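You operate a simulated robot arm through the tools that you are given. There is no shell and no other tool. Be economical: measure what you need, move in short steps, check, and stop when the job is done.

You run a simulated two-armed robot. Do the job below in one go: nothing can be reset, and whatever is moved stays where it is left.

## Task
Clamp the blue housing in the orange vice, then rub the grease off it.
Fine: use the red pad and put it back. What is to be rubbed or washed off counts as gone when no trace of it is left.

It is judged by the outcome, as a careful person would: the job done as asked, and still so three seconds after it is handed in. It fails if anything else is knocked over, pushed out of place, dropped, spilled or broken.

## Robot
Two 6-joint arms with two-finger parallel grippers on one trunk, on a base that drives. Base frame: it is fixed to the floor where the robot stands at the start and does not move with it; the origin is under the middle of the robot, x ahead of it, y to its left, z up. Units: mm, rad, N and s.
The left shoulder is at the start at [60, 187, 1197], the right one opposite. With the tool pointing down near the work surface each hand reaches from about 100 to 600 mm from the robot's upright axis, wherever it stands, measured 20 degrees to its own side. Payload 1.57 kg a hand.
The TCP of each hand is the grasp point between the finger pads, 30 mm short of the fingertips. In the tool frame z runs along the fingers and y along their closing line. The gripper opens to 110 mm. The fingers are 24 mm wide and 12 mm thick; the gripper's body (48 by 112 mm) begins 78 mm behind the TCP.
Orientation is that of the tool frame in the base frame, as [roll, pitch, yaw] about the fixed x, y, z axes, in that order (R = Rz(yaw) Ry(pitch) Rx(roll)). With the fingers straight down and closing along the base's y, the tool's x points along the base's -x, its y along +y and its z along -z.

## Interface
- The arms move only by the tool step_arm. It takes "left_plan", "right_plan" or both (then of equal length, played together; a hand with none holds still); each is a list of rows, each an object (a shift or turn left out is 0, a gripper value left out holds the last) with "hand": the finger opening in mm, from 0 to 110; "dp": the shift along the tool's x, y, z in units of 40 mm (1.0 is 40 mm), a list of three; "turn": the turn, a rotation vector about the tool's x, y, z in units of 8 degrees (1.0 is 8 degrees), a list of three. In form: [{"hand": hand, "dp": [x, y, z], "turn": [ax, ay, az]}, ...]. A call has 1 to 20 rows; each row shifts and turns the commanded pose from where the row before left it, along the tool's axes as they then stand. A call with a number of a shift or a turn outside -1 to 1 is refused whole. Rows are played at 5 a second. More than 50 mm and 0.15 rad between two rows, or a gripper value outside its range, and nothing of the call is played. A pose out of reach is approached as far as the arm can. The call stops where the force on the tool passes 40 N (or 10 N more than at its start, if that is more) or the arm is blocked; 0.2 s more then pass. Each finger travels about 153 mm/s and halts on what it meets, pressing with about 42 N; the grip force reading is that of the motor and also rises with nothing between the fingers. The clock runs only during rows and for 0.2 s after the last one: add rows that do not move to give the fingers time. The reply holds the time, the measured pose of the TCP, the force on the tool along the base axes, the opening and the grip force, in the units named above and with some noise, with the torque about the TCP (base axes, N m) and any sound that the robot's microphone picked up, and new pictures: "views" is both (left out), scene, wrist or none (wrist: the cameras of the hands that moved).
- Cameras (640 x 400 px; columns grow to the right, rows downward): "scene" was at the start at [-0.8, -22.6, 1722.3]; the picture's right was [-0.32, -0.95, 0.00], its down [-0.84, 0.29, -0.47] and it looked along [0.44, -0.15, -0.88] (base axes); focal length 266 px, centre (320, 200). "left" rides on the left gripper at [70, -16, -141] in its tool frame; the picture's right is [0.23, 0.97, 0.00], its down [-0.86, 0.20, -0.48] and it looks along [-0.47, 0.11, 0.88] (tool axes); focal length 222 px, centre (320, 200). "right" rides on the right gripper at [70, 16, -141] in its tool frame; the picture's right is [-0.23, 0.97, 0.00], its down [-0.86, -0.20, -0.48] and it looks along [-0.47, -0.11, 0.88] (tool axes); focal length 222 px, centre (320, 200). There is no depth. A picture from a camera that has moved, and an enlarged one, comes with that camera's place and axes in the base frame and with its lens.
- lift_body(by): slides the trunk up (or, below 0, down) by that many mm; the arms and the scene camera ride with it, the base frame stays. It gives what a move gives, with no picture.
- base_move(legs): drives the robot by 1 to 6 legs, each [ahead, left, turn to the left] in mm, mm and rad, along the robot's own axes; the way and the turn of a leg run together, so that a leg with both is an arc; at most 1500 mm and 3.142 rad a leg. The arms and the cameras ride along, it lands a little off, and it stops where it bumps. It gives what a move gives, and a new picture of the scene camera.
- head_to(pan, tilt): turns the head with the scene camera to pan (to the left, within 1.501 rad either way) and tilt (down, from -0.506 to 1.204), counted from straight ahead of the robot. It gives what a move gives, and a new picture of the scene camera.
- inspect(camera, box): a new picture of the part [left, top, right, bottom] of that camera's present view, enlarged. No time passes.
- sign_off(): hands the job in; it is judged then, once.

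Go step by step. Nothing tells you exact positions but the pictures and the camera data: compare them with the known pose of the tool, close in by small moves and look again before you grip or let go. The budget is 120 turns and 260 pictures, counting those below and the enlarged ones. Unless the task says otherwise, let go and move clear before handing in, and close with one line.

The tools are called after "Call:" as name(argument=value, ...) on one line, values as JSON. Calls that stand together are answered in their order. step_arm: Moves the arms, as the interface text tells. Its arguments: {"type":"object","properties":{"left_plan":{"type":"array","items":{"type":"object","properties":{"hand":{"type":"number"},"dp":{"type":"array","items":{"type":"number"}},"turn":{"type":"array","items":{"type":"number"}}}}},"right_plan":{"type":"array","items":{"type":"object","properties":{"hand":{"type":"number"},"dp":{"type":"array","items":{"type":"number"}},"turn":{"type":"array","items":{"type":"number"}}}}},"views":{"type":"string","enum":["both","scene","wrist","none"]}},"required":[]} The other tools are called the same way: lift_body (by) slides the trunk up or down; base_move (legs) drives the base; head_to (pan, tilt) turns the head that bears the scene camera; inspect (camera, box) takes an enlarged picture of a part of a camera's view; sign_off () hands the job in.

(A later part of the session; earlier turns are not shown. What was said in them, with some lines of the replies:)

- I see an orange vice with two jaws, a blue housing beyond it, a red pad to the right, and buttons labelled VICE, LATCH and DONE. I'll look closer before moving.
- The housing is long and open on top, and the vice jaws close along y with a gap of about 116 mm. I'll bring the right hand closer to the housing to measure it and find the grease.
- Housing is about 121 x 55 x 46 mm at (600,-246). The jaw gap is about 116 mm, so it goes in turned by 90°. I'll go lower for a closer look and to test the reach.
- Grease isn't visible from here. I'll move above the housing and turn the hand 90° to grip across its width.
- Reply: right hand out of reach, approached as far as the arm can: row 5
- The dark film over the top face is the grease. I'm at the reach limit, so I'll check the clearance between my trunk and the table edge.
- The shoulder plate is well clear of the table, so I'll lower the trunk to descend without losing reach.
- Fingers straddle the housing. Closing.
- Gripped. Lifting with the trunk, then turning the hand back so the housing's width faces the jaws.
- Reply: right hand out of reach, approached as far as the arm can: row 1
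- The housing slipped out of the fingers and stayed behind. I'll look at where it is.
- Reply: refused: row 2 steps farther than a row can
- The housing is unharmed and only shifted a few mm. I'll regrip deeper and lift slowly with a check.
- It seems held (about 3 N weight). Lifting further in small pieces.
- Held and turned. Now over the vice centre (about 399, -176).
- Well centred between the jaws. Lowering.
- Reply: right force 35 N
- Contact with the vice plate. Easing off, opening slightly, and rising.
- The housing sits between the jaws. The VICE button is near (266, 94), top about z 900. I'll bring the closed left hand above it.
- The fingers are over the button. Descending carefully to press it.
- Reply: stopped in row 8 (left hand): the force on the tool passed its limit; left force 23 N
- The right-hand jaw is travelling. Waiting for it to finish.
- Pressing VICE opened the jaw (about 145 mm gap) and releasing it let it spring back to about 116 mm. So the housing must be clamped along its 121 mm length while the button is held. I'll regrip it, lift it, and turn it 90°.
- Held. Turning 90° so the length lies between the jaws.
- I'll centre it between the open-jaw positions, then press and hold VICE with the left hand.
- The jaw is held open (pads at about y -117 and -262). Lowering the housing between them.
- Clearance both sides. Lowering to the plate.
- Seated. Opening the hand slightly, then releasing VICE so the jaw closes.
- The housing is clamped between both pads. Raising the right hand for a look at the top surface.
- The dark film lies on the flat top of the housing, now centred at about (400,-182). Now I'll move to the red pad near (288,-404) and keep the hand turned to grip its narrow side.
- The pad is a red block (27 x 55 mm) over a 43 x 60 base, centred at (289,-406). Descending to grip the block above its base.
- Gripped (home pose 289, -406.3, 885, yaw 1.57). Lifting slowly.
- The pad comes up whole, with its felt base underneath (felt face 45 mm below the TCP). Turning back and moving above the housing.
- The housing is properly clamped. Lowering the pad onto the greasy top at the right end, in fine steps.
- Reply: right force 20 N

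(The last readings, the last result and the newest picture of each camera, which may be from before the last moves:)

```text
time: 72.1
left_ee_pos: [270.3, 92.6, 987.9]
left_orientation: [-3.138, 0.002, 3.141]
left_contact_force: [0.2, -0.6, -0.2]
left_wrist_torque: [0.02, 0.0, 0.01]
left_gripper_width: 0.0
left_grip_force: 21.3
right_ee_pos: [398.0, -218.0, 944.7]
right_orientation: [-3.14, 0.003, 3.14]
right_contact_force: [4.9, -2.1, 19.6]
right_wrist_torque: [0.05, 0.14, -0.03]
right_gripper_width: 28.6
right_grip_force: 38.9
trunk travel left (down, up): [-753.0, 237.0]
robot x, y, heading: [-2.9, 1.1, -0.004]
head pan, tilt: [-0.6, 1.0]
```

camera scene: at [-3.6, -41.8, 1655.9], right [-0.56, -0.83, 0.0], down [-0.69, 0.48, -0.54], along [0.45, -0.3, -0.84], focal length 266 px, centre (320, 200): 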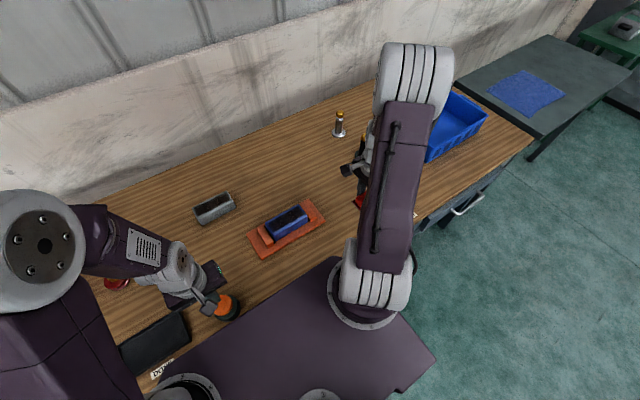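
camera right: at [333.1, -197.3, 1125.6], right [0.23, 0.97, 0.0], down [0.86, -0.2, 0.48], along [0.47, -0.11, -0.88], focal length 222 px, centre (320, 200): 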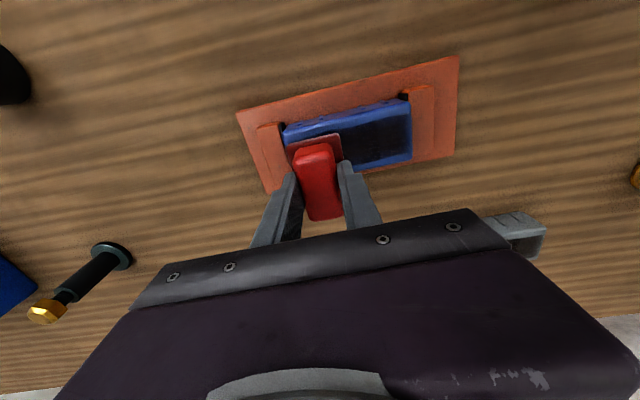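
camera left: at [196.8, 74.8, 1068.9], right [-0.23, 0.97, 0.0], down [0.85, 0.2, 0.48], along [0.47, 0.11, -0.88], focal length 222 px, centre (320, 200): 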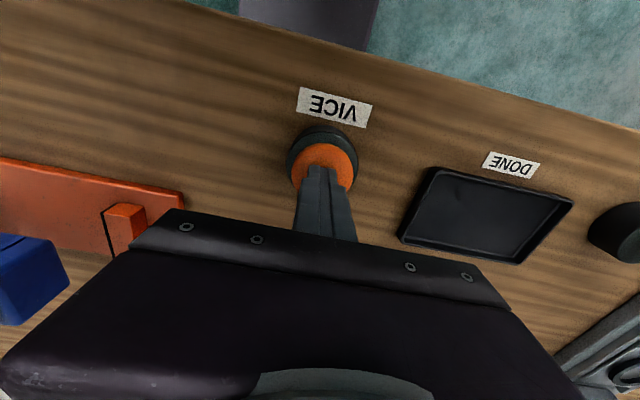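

About 20 N of contact. Rubbing along the length.

Call:
step_arm(right_plan=[{"dp": [0, 0.3, 0]}, {"dp": [0, 0.3, 0]}, {"dp": [0, 0.3, 0]}, {"dp": [0, 0.3, 0]}, {"dp": [0, 0.3, 0]}, {"dp": [0, 0.3, 0]}, {}, {"dp": [0, -0.3, 0]}, {"dp": [0, -0.3, 0]}, {"dp": [0, -0.3, 0]}, {"dp": [0, -0.3, 0]}, {"dp": [0, -0.3, 0]}, {"dp": [0, -0.3, 0]}, {}], views="none")

Call:
inspect(camera="right", box=[180, 60, 440, 230])

Call:
inspect(camera="scene", box=[230, 170, 350, 260])

```text
time: 75.1
left_ee_pos: [267.9, 93.0, 988.4]
left_orientation: [-3.138, 0.004, 3.141]
left_contact_force: [0.6, -0.3, 0.2]
left_wrist_torque: [0.0, -0.01, -0.03]
left_gripper_width: 0.0
left_grip_force: 21.6
right_ee_pos: [397.2, -215.7, 944.9]
right_orientation: [-3.139, 0.001, -3.141]
right_contact_force: [-1.7, 7.9, 19.3]
right_wrist_torque: [0.36, -0.04, -0.02]
right_gripper_width: 28.9
right_grip_force: 39.0
trunk travel left (down, up): [-753.0, 237.0]
robot x, y, heading: [0.2, -3.4, 0.001]
head pan, tilt: [-0.6, 1.0]
```

```text
2.35 times, centred on (310, 145) of right
camera zoom: at [326.7, -199.4, 1085.4], right [0.23, 0.97, 0.0], down [0.85, -0.2, 0.48], along [0.47, -0.11, -0.88], focal length 523 px, centre (344, 329)
```

zoom: 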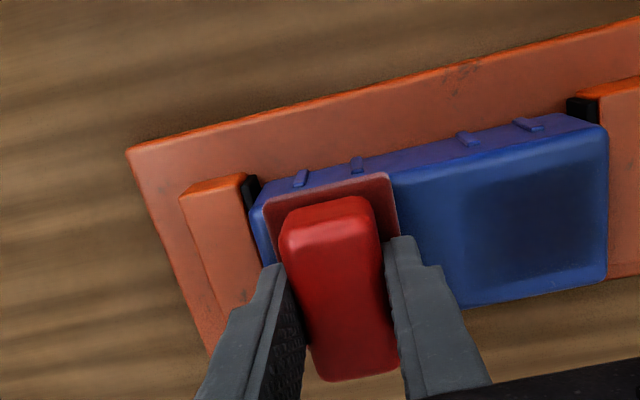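

```text
4.44 times, centred on (290, 215) of scene
camera zoom: at [-6.9, -37.8, 1656.0], right [-0.56, -0.83, 0.0], down [-0.69, 0.47, -0.54], along [0.45, -0.31, -0.84], focal length 1181 px, centre (453, 133)
```

zoom: 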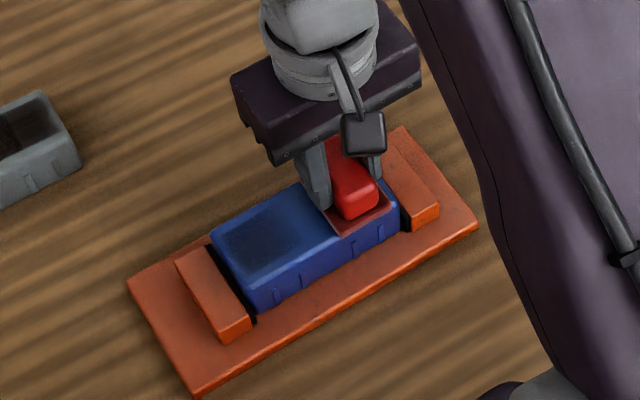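

The grease is coming off. More passes, reaching both ends.

Call:
step_arm(right_plan=[{"dp": [0, 0.38, 0]}, {"dp": [0, 0.38, 0]}, {"dp": [0, 0.38, 0]}, {"dp": [0, 0.38, 0]}, {"dp": [0, 0.38, 0]}, {"dp": [0, -0.38, 0]}, {"dp": [0, -0.38, 0]}, {"dp": [0, 0.38, 0]}, {"dp": [0, 0.38, 0]}, {"dp": [0, -0.4, 0]}, {"dp": [0, -0.4, 0]}, {"dp": [0, -0.4, 0]}, {"dp": [0, -0.4, 0]}, {"dp": [0, -0.4, 0]}, {"dp": [0, 0.4, 0]}, {"dp": [0, 0.4, 0]}, {"dp": [0, -0.4, 0]}, {"dp": [0, -0.4, 0]}, {}], views="none")

Call:
inspect(camera="right", box=[180, 60, 440, 230])

Call:
inspect(camera="scene", box=[230, 170, 350, 260])

```text
time: 79.1
left_ee_pos: [269.0, 92.4, 987.1]
left_orientation: [-3.139, 0.003, -3.141]
left_contact_force: [0.7, 0.4, -0.4]
left_wrist_torque: [-0.03, 0.02, -0.04]
left_gripper_width: 0.2
left_grip_force: 21.5
right_ee_pos: [396.0, -222.6, 943.2]
right_orientation: [-3.142, 0.001, 3.141]
right_contact_force: [-0.5, 1.3, 12.5]
right_wrist_torque: [0.02, -0.22, 0.03]
right_gripper_width: 28.6
right_grip_force: 38.7
trunk travel left (down, up): [-753.0, 237.0]
robot x, y, heading: [1.5, 0.3, -0.003]
head pan, tilt: [-0.6, 1.0]
```

```text
2.35 times, centred on (310, 145) of right
camera zoom: at [326.9, -205.4, 1084.1], right [0.23, 0.97, 0.0], down [0.86, -0.2, 0.48], along [0.47, -0.11, -0.88], focal length 523 px, centre (344, 329)
```

zoom: 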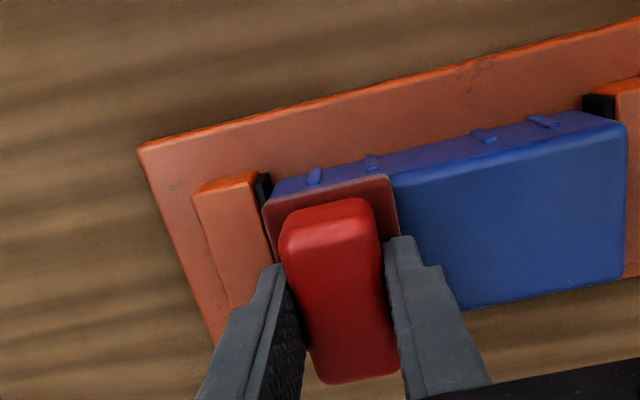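

```text
4.44 times, centred on (290, 215) of scene
camera zoom: at [-5.6, -39.8, 1655.9], right [-0.56, -0.83, 0.0], down [-0.69, 0.47, -0.54], along [0.45, -0.31, -0.84], focal length 1181 px, centre (453, 133)
```

zoom: 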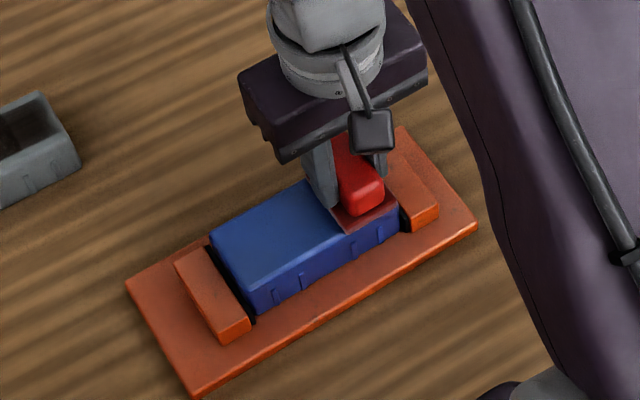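

The visible part is clean. A few more strokes at this end and an edge-covering pass, then lift to check.

Call:
step_arm(right_plan=[{"dp": [-0.15, 0.3, 0]}, {"dp": [0, 0.3, 0]}, {"dp": [0, -0.3, 0]}, {"dp": [0, -0.3, 0]}, {"dp": [0, 0.35, 0]}, {"dp": [0, 0.35, 0]}, {"dp": [0, 0.35, 0]}, {"dp": [0, 0.35, 0]}, {"dp": [0, 0.35, 0]}, {"dp": [0, -0.3, 0]}, {"dp": [0, -0.3, 0]}, {"dp": [0, 0, -0.3]}, {"dp": [0, 0, -0.9]}, {"dp": [0, 0, -0.9]}, {"dp": [1, 0, 0]}, {"dp": [1, 0, 0]}, {}], views="wrist")

Call:
inspect(camera="right", box=[240, 60, 480, 210])

Call:
inspect(camera="scene", box=[230, 170, 350, 260])

```text
time: 82.7
left_ee_pos: [270.6, 90.8, 986.7]
left_orientation: [-3.141, 0.0, 3.141]
left_contact_force: [0.4, 0.0, -0.3]
left_wrist_torque: [-0.02, 0.02, -0.03]
left_gripper_width: 0.0
left_grip_force: 21.3
right_ee_pos: [323.9, -177.2, 1027.3]
right_orientation: [-3.142, 0.0, -3.141]
right_contact_force: [-0.8, -0.7, -0.6]
right_wrist_torque: [-0.02, -0.01, 0.03]
right_gripper_width: 28.7
right_grip_force: 39.1
trunk travel left (down, up): [-753.0, 237.0]
robot x, y, heading: [-2.0, -1.1, 0.001]
head pan, tilt: [-0.6, 1.0]
camera right: at [254.7, -160.4, 1167.7], right [0.23, 0.97, 0.0], down [0.86, -0.2, 0.48], along [0.47, -0.11, -0.88], focal length 222 px, centre (320, 200)
```

right: 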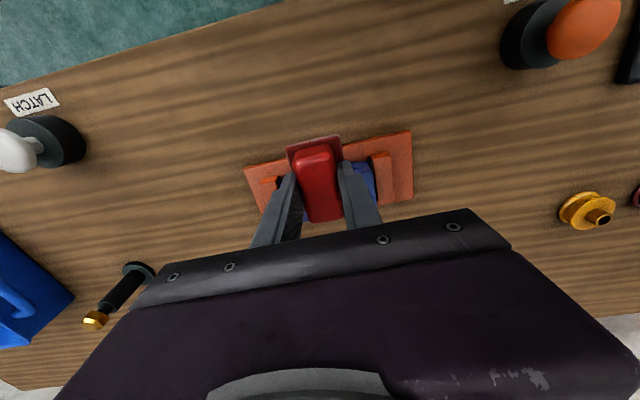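

```text
2.67 times, centred on (360, 135) of right
camera zoom: at [254.7, -160.4, 1167.7], right [0.23, 0.97, 0.0], down [0.86, -0.2, 0.48], along [0.47, -0.11, -0.88], focal length 592 px, centre (213, 373)
```

zoom: 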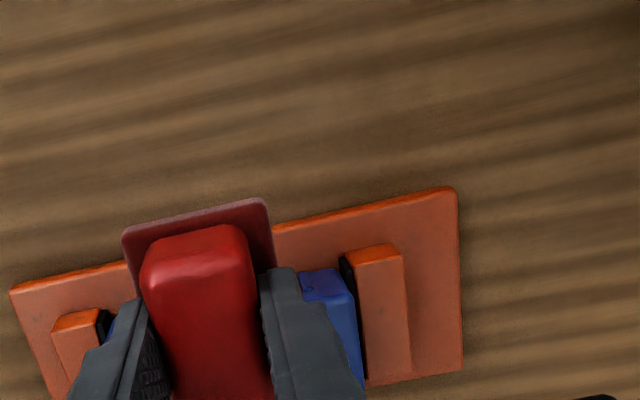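

```text
4.44 times, centred on (290, 215) of scene
camera zoom: at [-2.7, -41.0, 1655.9], right [-0.56, -0.83, 0.0], down [-0.69, 0.48, -0.54], along [0.45, -0.31, -0.84], focal length 1181 px, centre (453, 133)
```

zoom: 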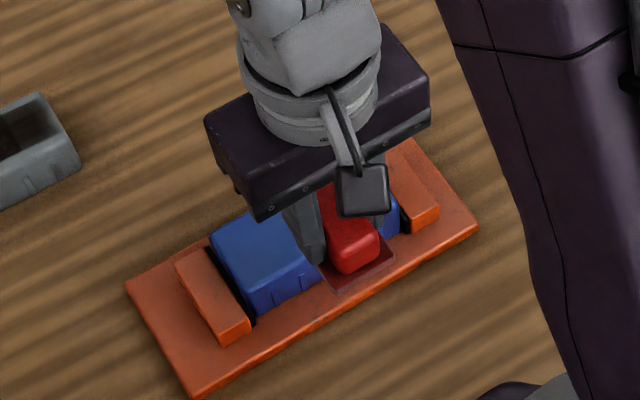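

Call:
step_arm(right_plan=[{"dp": [0, -1, 0]}, {"dp": [0, -1, 0]}, {"dp": [0, -1, 0]}, {"dp": [0, -1, 0]}, {}], views="none")

Call:
inspect(camera="right", box=[380, 60, 600, 200])

Call:
inspect(camera="scene", box=[240, 180, 340, 255])

```text
time: 83.9
left_ee_pos: [270.0, 91.5, 986.6]
left_orientation: [-3.141, 0.002, 3.141]
left_contact_force: [-0.5, -0.3, 0.2]
left_wrist_torque: [-0.02, 0.0, -0.04]
left_gripper_width: 0.1
left_grip_force: 21.6
right_ee_pos: [323.3, -335.3, 1027.5]
right_orientation: [-3.141, 0.0, 3.142]
right_contact_force: [0.4, 0.6, -0.9]
right_wrist_torque: [-0.02, 0.02, 0.0]
right_gripper_width: 28.8
right_grip_force: 38.9
trunk travel left (down, up): [-753.0, 237.0]
robot x, y, heading: [2.4, -0.8, -0.002]
head pan, tilt: [-0.6, 1.0]
```

```text
2.86 times, centred on (490, 130) of right
camera zoom: at [253.0, -318.4, 1168.5], right [0.23, 0.97, 0.0], down [0.86, -0.2, 0.48], along [0.47, -0.11, -0.88], focal length 635 px, centre (-166, 400)
```

zoom: 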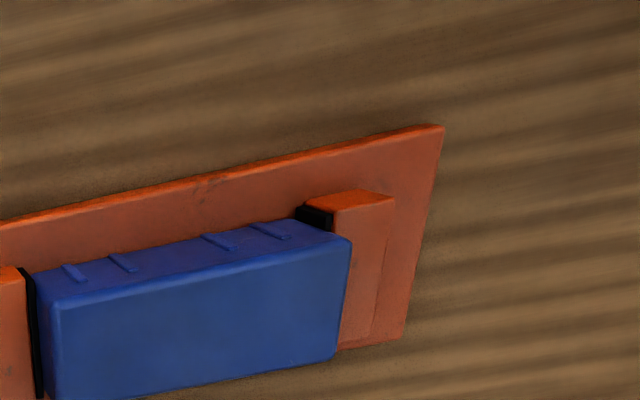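

```text
5.33 times, centred on (290, 218) of scene
camera zoom: at [-3.9, -40.2, 1655.9], right [-0.56, -0.83, 0.0], down [-0.69, 0.47, -0.54], along [0.45, -0.31, -0.84], focal length 1418 px, centre (480, 107)
```

zoom: 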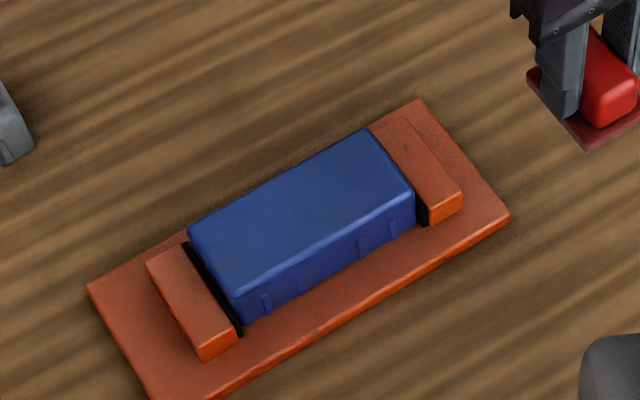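

The top is clean of all grease. Returning the pad to its place.

Call:
step_arm(right_plan=[{"dp": [0.43, -0.89, 0]}, {"dp": [0.43, -0.89, 0]}, {"turn": [0, 0, 0.9375]}, {"turn": [0, 0, 0.9375]}, {"turn": [0, 0, 0.9375]}, {"turn": [0, 0, 0.9375]}, {"turn": [0, 0, 0.9375]}, {"turn": [0, 0, 0.9375]}, {"turn": [0, 0, 0.9375]}, {"turn": [0, 0, 0.9375]}, {"turn": [0, 0, 0.9375]}, {"turn": [0, 0, 0.9375]}, {"turn": [0, 0, 0.9375]}, {"turn": [0, 0, 0.9375]}, {"dp": [0, 0, 1]}, {"dp": [0, 0, 1]}, {"dp": [0, 0, 1]}, {}], views="wrist")

```text
time: 87.7
left_ee_pos: [268.5, 90.8, 987.3]
left_orientation: [-3.14, 0.001, 3.141]
left_contact_force: [0.2, 0.2, -0.3]
left_wrist_torque: [0.02, 0.04, 0.0]
left_gripper_width: 0.0
left_grip_force: 21.2
right_ee_pos: [289.9, -406.5, 907.4]
right_orientation: [-3.141, 0.0, 1.569]
right_contact_force: [-0.3, -0.5, -0.9]
right_wrist_torque: [0.0, -0.03, 0.0]
right_gripper_width: 28.9
right_grip_force: 38.6
trunk travel left (down, up): [-753.0, 237.0]
robot x, y, heading: [1.4, -1.3, -0.005]
head pan, tilt: [-0.6, 1.0]
camera right: at [306.3, -336.7, 1048.8], right [0.97, -0.23, 0.0], down [-0.2, -0.86, 0.48], along [-0.11, -0.47, -0.88], focal length 222 px, centre (320, 200)
```

right: 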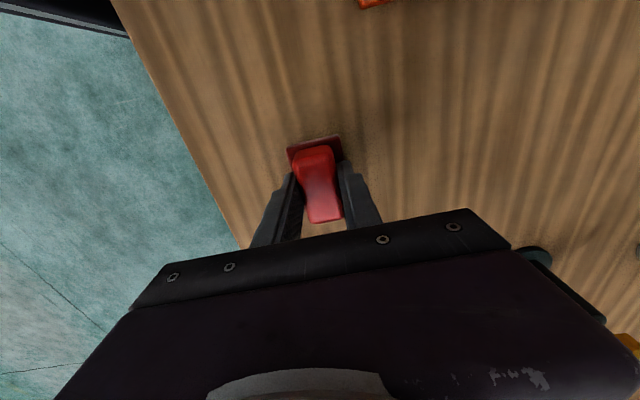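

Call:
step_arm(right_plan=[{"dp": [0, 0, 0.35]}, {"dp": [0, 0, 0.13]}, {"dp": [0, 0, 0.05]}, {}], views="none")

```text
time: 88.7
left_ee_pos: [269.2, 92.2, 986.6]
left_orientation: [-3.14, 0.001, 3.14]
left_contact_force: [0.3, -0.2, -0.8]
left_wrist_torque: [-0.03, -0.02, -0.03]
left_gripper_width: 0.1
left_grip_force: 21.6
right_ee_pos: [289.5, -408.3, 886.1]
right_orientation: [3.142, 0.001, 1.571]
right_contact_force: [-0.5, 0.6, -1.4]
right_wrist_torque: [0.0, -0.04, 0.02]
right_gripper_width: 28.9
right_grip_force: 39.2
trunk travel left (down, up): [-753.0, 237.0]
robot x, y, heading: [-0.5, 2.0, -0.002]
head pan, tilt: [-0.6, 1.0]
```

Call:
step_arm(right_plan=[{"dp": [0.02, 0, 0.03]}, {}], views="none")

```text
time: 89.3
left_ee_pos: [269.9, 90.9, 986.6]
left_orientation: [3.141, 0.001, 3.141]
left_contact_force: [0.0, -0.1, -0.1]
left_wrist_torque: [0.01, -0.03, 0.0]
left_gripper_width: 0.0
left_grip_force: 21.5
right_ee_pos: [288.6, -408.1, 884.0]
right_orientation: [3.141, -0.001, 1.569]
right_contact_force: [-0.4, -0.8, -0.8]
right_wrist_torque: [0.01, 0.0, 0.0]
right_gripper_width: 28.6
right_grip_force: 38.7
trunk travel left (down, up): [-753.0, 237.0]
robot x, y, heading: [-0.7, 1.8, 0.002]
head pan, tilt: [-0.6, 1.0]
```

Call:
step_arm(right_plan=[{"dp": [0.02, 0, 0.025]}, {}], views="none")

```text
time: 89.9
left_ee_pos: [270.4, 91.6, 986.7]
left_orientation: [-3.141, 0.002, 3.141]
left_contact_force: [-0.4, -0.4, 0.4]
left_wrist_torque: [-0.02, -0.02, -0.01]
left_gripper_width: 0.0
left_grip_force: 21.3
right_ee_pos: [290.4, -406.6, 883.0]
right_orientation: [-3.141, 0.0, 1.57]
right_contact_force: [0.0, 0.9, -0.5]
right_wrist_torque: [-0.01, 0.0, 0.0]
right_gripper_width: 29.0
right_grip_force: 39.2
trunk travel left (down, up): [-753.0, 237.0]
robot x, y, heading: [2.4, 2.2, 0.002]
head pan, tilt: [-0.6, 1.0]
```

Call:
step_arm(right_plan=[{"dp": [0, 0, 0.025]}, {"dp": [0, 0, 0.02]}, {}], views="none")

```text
time: 90.7
left_ee_pos: [268.3, 93.0, 987.0]
left_orientation: [-3.139, 0.001, 3.142]
left_contact_force: [-0.2, 0.2, 0.8]
left_wrist_torque: [0.01, 0.02, 0.01]
left_gripper_width: 0.0
left_grip_force: 21.1
right_ee_pos: [289.3, -406.3, 881.5]
right_orientation: [3.139, 0.003, 1.572]
right_contact_force: [0.4, 0.1, 9.7]
right_wrist_torque: [-0.09, 0.04, 0.02]
right_gripper_width: 28.7
right_grip_force: 38.5
trunk travel left (down, up): [-753.0, 237.0]
robot x, y, heading: [-1.5, -1.5, 0.001]
head pan, tilt: [-0.6, 1.0]
```

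Seated at its original spot. Releasing and rising, with the left hand raised clear too.

Call:
step_arm(right_plan=[{"dp": [0, 0, -0.01]}, {"hand": 40}, {"hand": 55}, {}, {"dp": [0, 0, -0.5]}, {"dp": [0, 0, -1]}, {"dp": [0, 0, -1]}, {"dp": [0, 0, -1]}, {}], left_plan=[{}, {}, {}, {}, {"dp": [0, 0, -0.5]}, {"dp": [0, 0, -0.5]}, {"dp": [0, 0, -0.5]}, {}, {}], views="both")

Call:
inspect(camera="right", box=[220, 60, 420, 220])

Call:
inspect(camera="left", box=[0, 60, 260, 240])

```text
time: 92.7
left_ee_pos: [270.6, 90.6, 1048.4]
left_orientation: [3.141, 0.002, -3.142]
left_contact_force: [-0.2, 0.1, -0.6]
left_wrist_torque: [-0.01, -0.04, -0.02]
left_gripper_width: 0.0
left_grip_force: 21.3
right_ee_pos: [285.5, -406.8, 1025.2]
right_orientation: [-3.14, 0.001, 1.572]
right_contact_force: [0.4, 0.4, -0.6]
right_wrist_torque: [-0.02, -0.01, 0.03]
right_gripper_width: 55.0
right_grip_force: 0.0
trunk travel left (down, up): [-753.0, 237.0]
robot x, y, heading: [1.4, -0.6, 0.001]
head pan, tilt: [-0.6, 1.0]
camera scene: at [-3.6, -41.7, 1655.9], right [-0.56, -0.83, 0.0], down [-0.69, 0.48, -0.54], along [0.45, -0.3, -0.84], focal length 266 px, centre (320, 200)
camera right: at [303.0, -336.6, 1165.3], right [0.97, -0.23, 0.0], down [-0.2, -0.86, 0.48], along [-0.11, -0.47, -0.88], focal length 222 px, centre (320, 200)
camera left: at [199.6, 73.8, 1189.1], right [-0.23, 0.97, 0.0], down [0.85, 0.2, 0.48], along [0.47, 0.11, -0.88], focal length 222 px, centre (320, 200)
```

scene: 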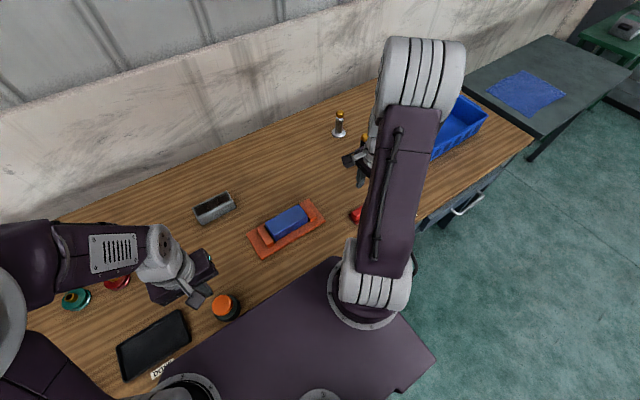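
right: 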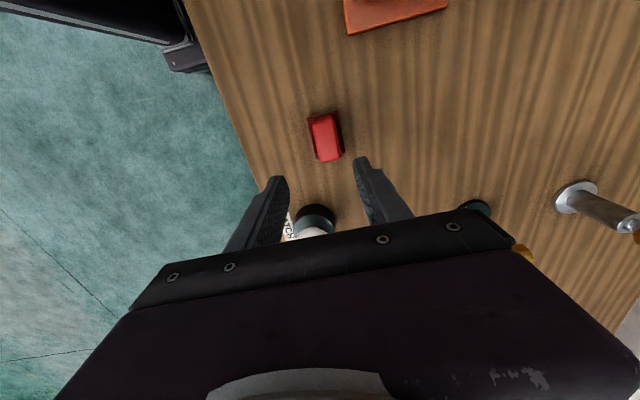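
left: 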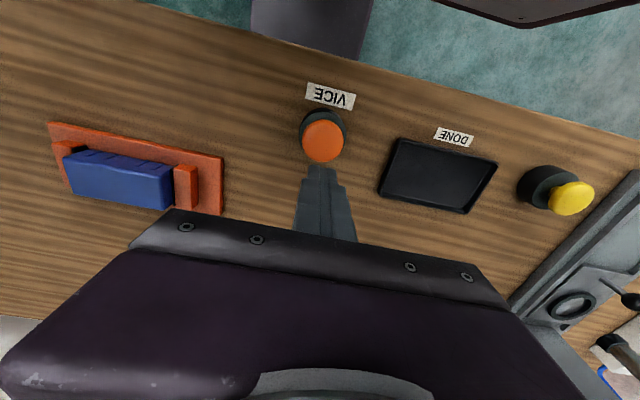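

```text
2.50 times, centred on (320, 140) of right
camera zoom: at [303.0, -336.6, 1165.3], right [0.97, -0.23, 0.0], down [-0.2, -0.86, 0.48], along [-0.11, -0.47, -0.88], focal length 555 px, centre (320, 350)
```

zoom: 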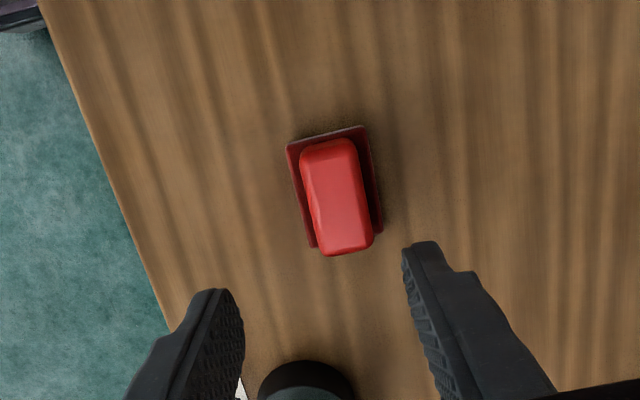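

```text
2.22 times, centred on (130, 150) of left
camera zoom: at [199.6, 73.8, 1189.1], right [-0.23, 0.97, 0.0], down [0.85, 0.2, 0.48], along [0.47, 0.11, -0.88], focal length 494 px, centre (742, 311)
```

zoom: 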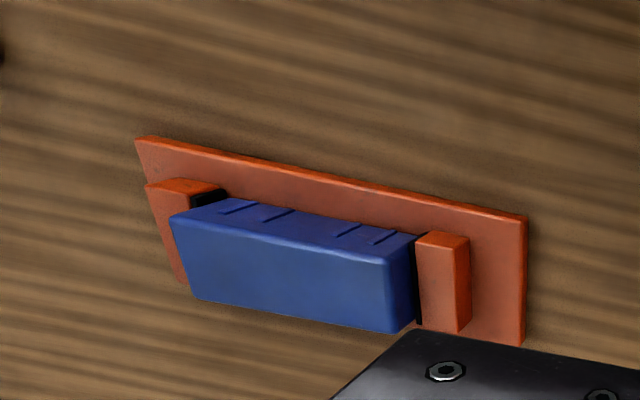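

The housing is held by both jaws, its visible faces are clean, the pad is back within about 6 mm of its spot, and both hands are clear. Handing in.

Call:
sign_off()

```text
The job is handed in.
```

The blue housing is clamped lengthwise in the orange vice with no grease left on its top, and the red pad is back within about 6 mm of its place. On my first lift the housing slipped from the gripper and stayed on the bench, shifted a few millimetres and with no visible damage.
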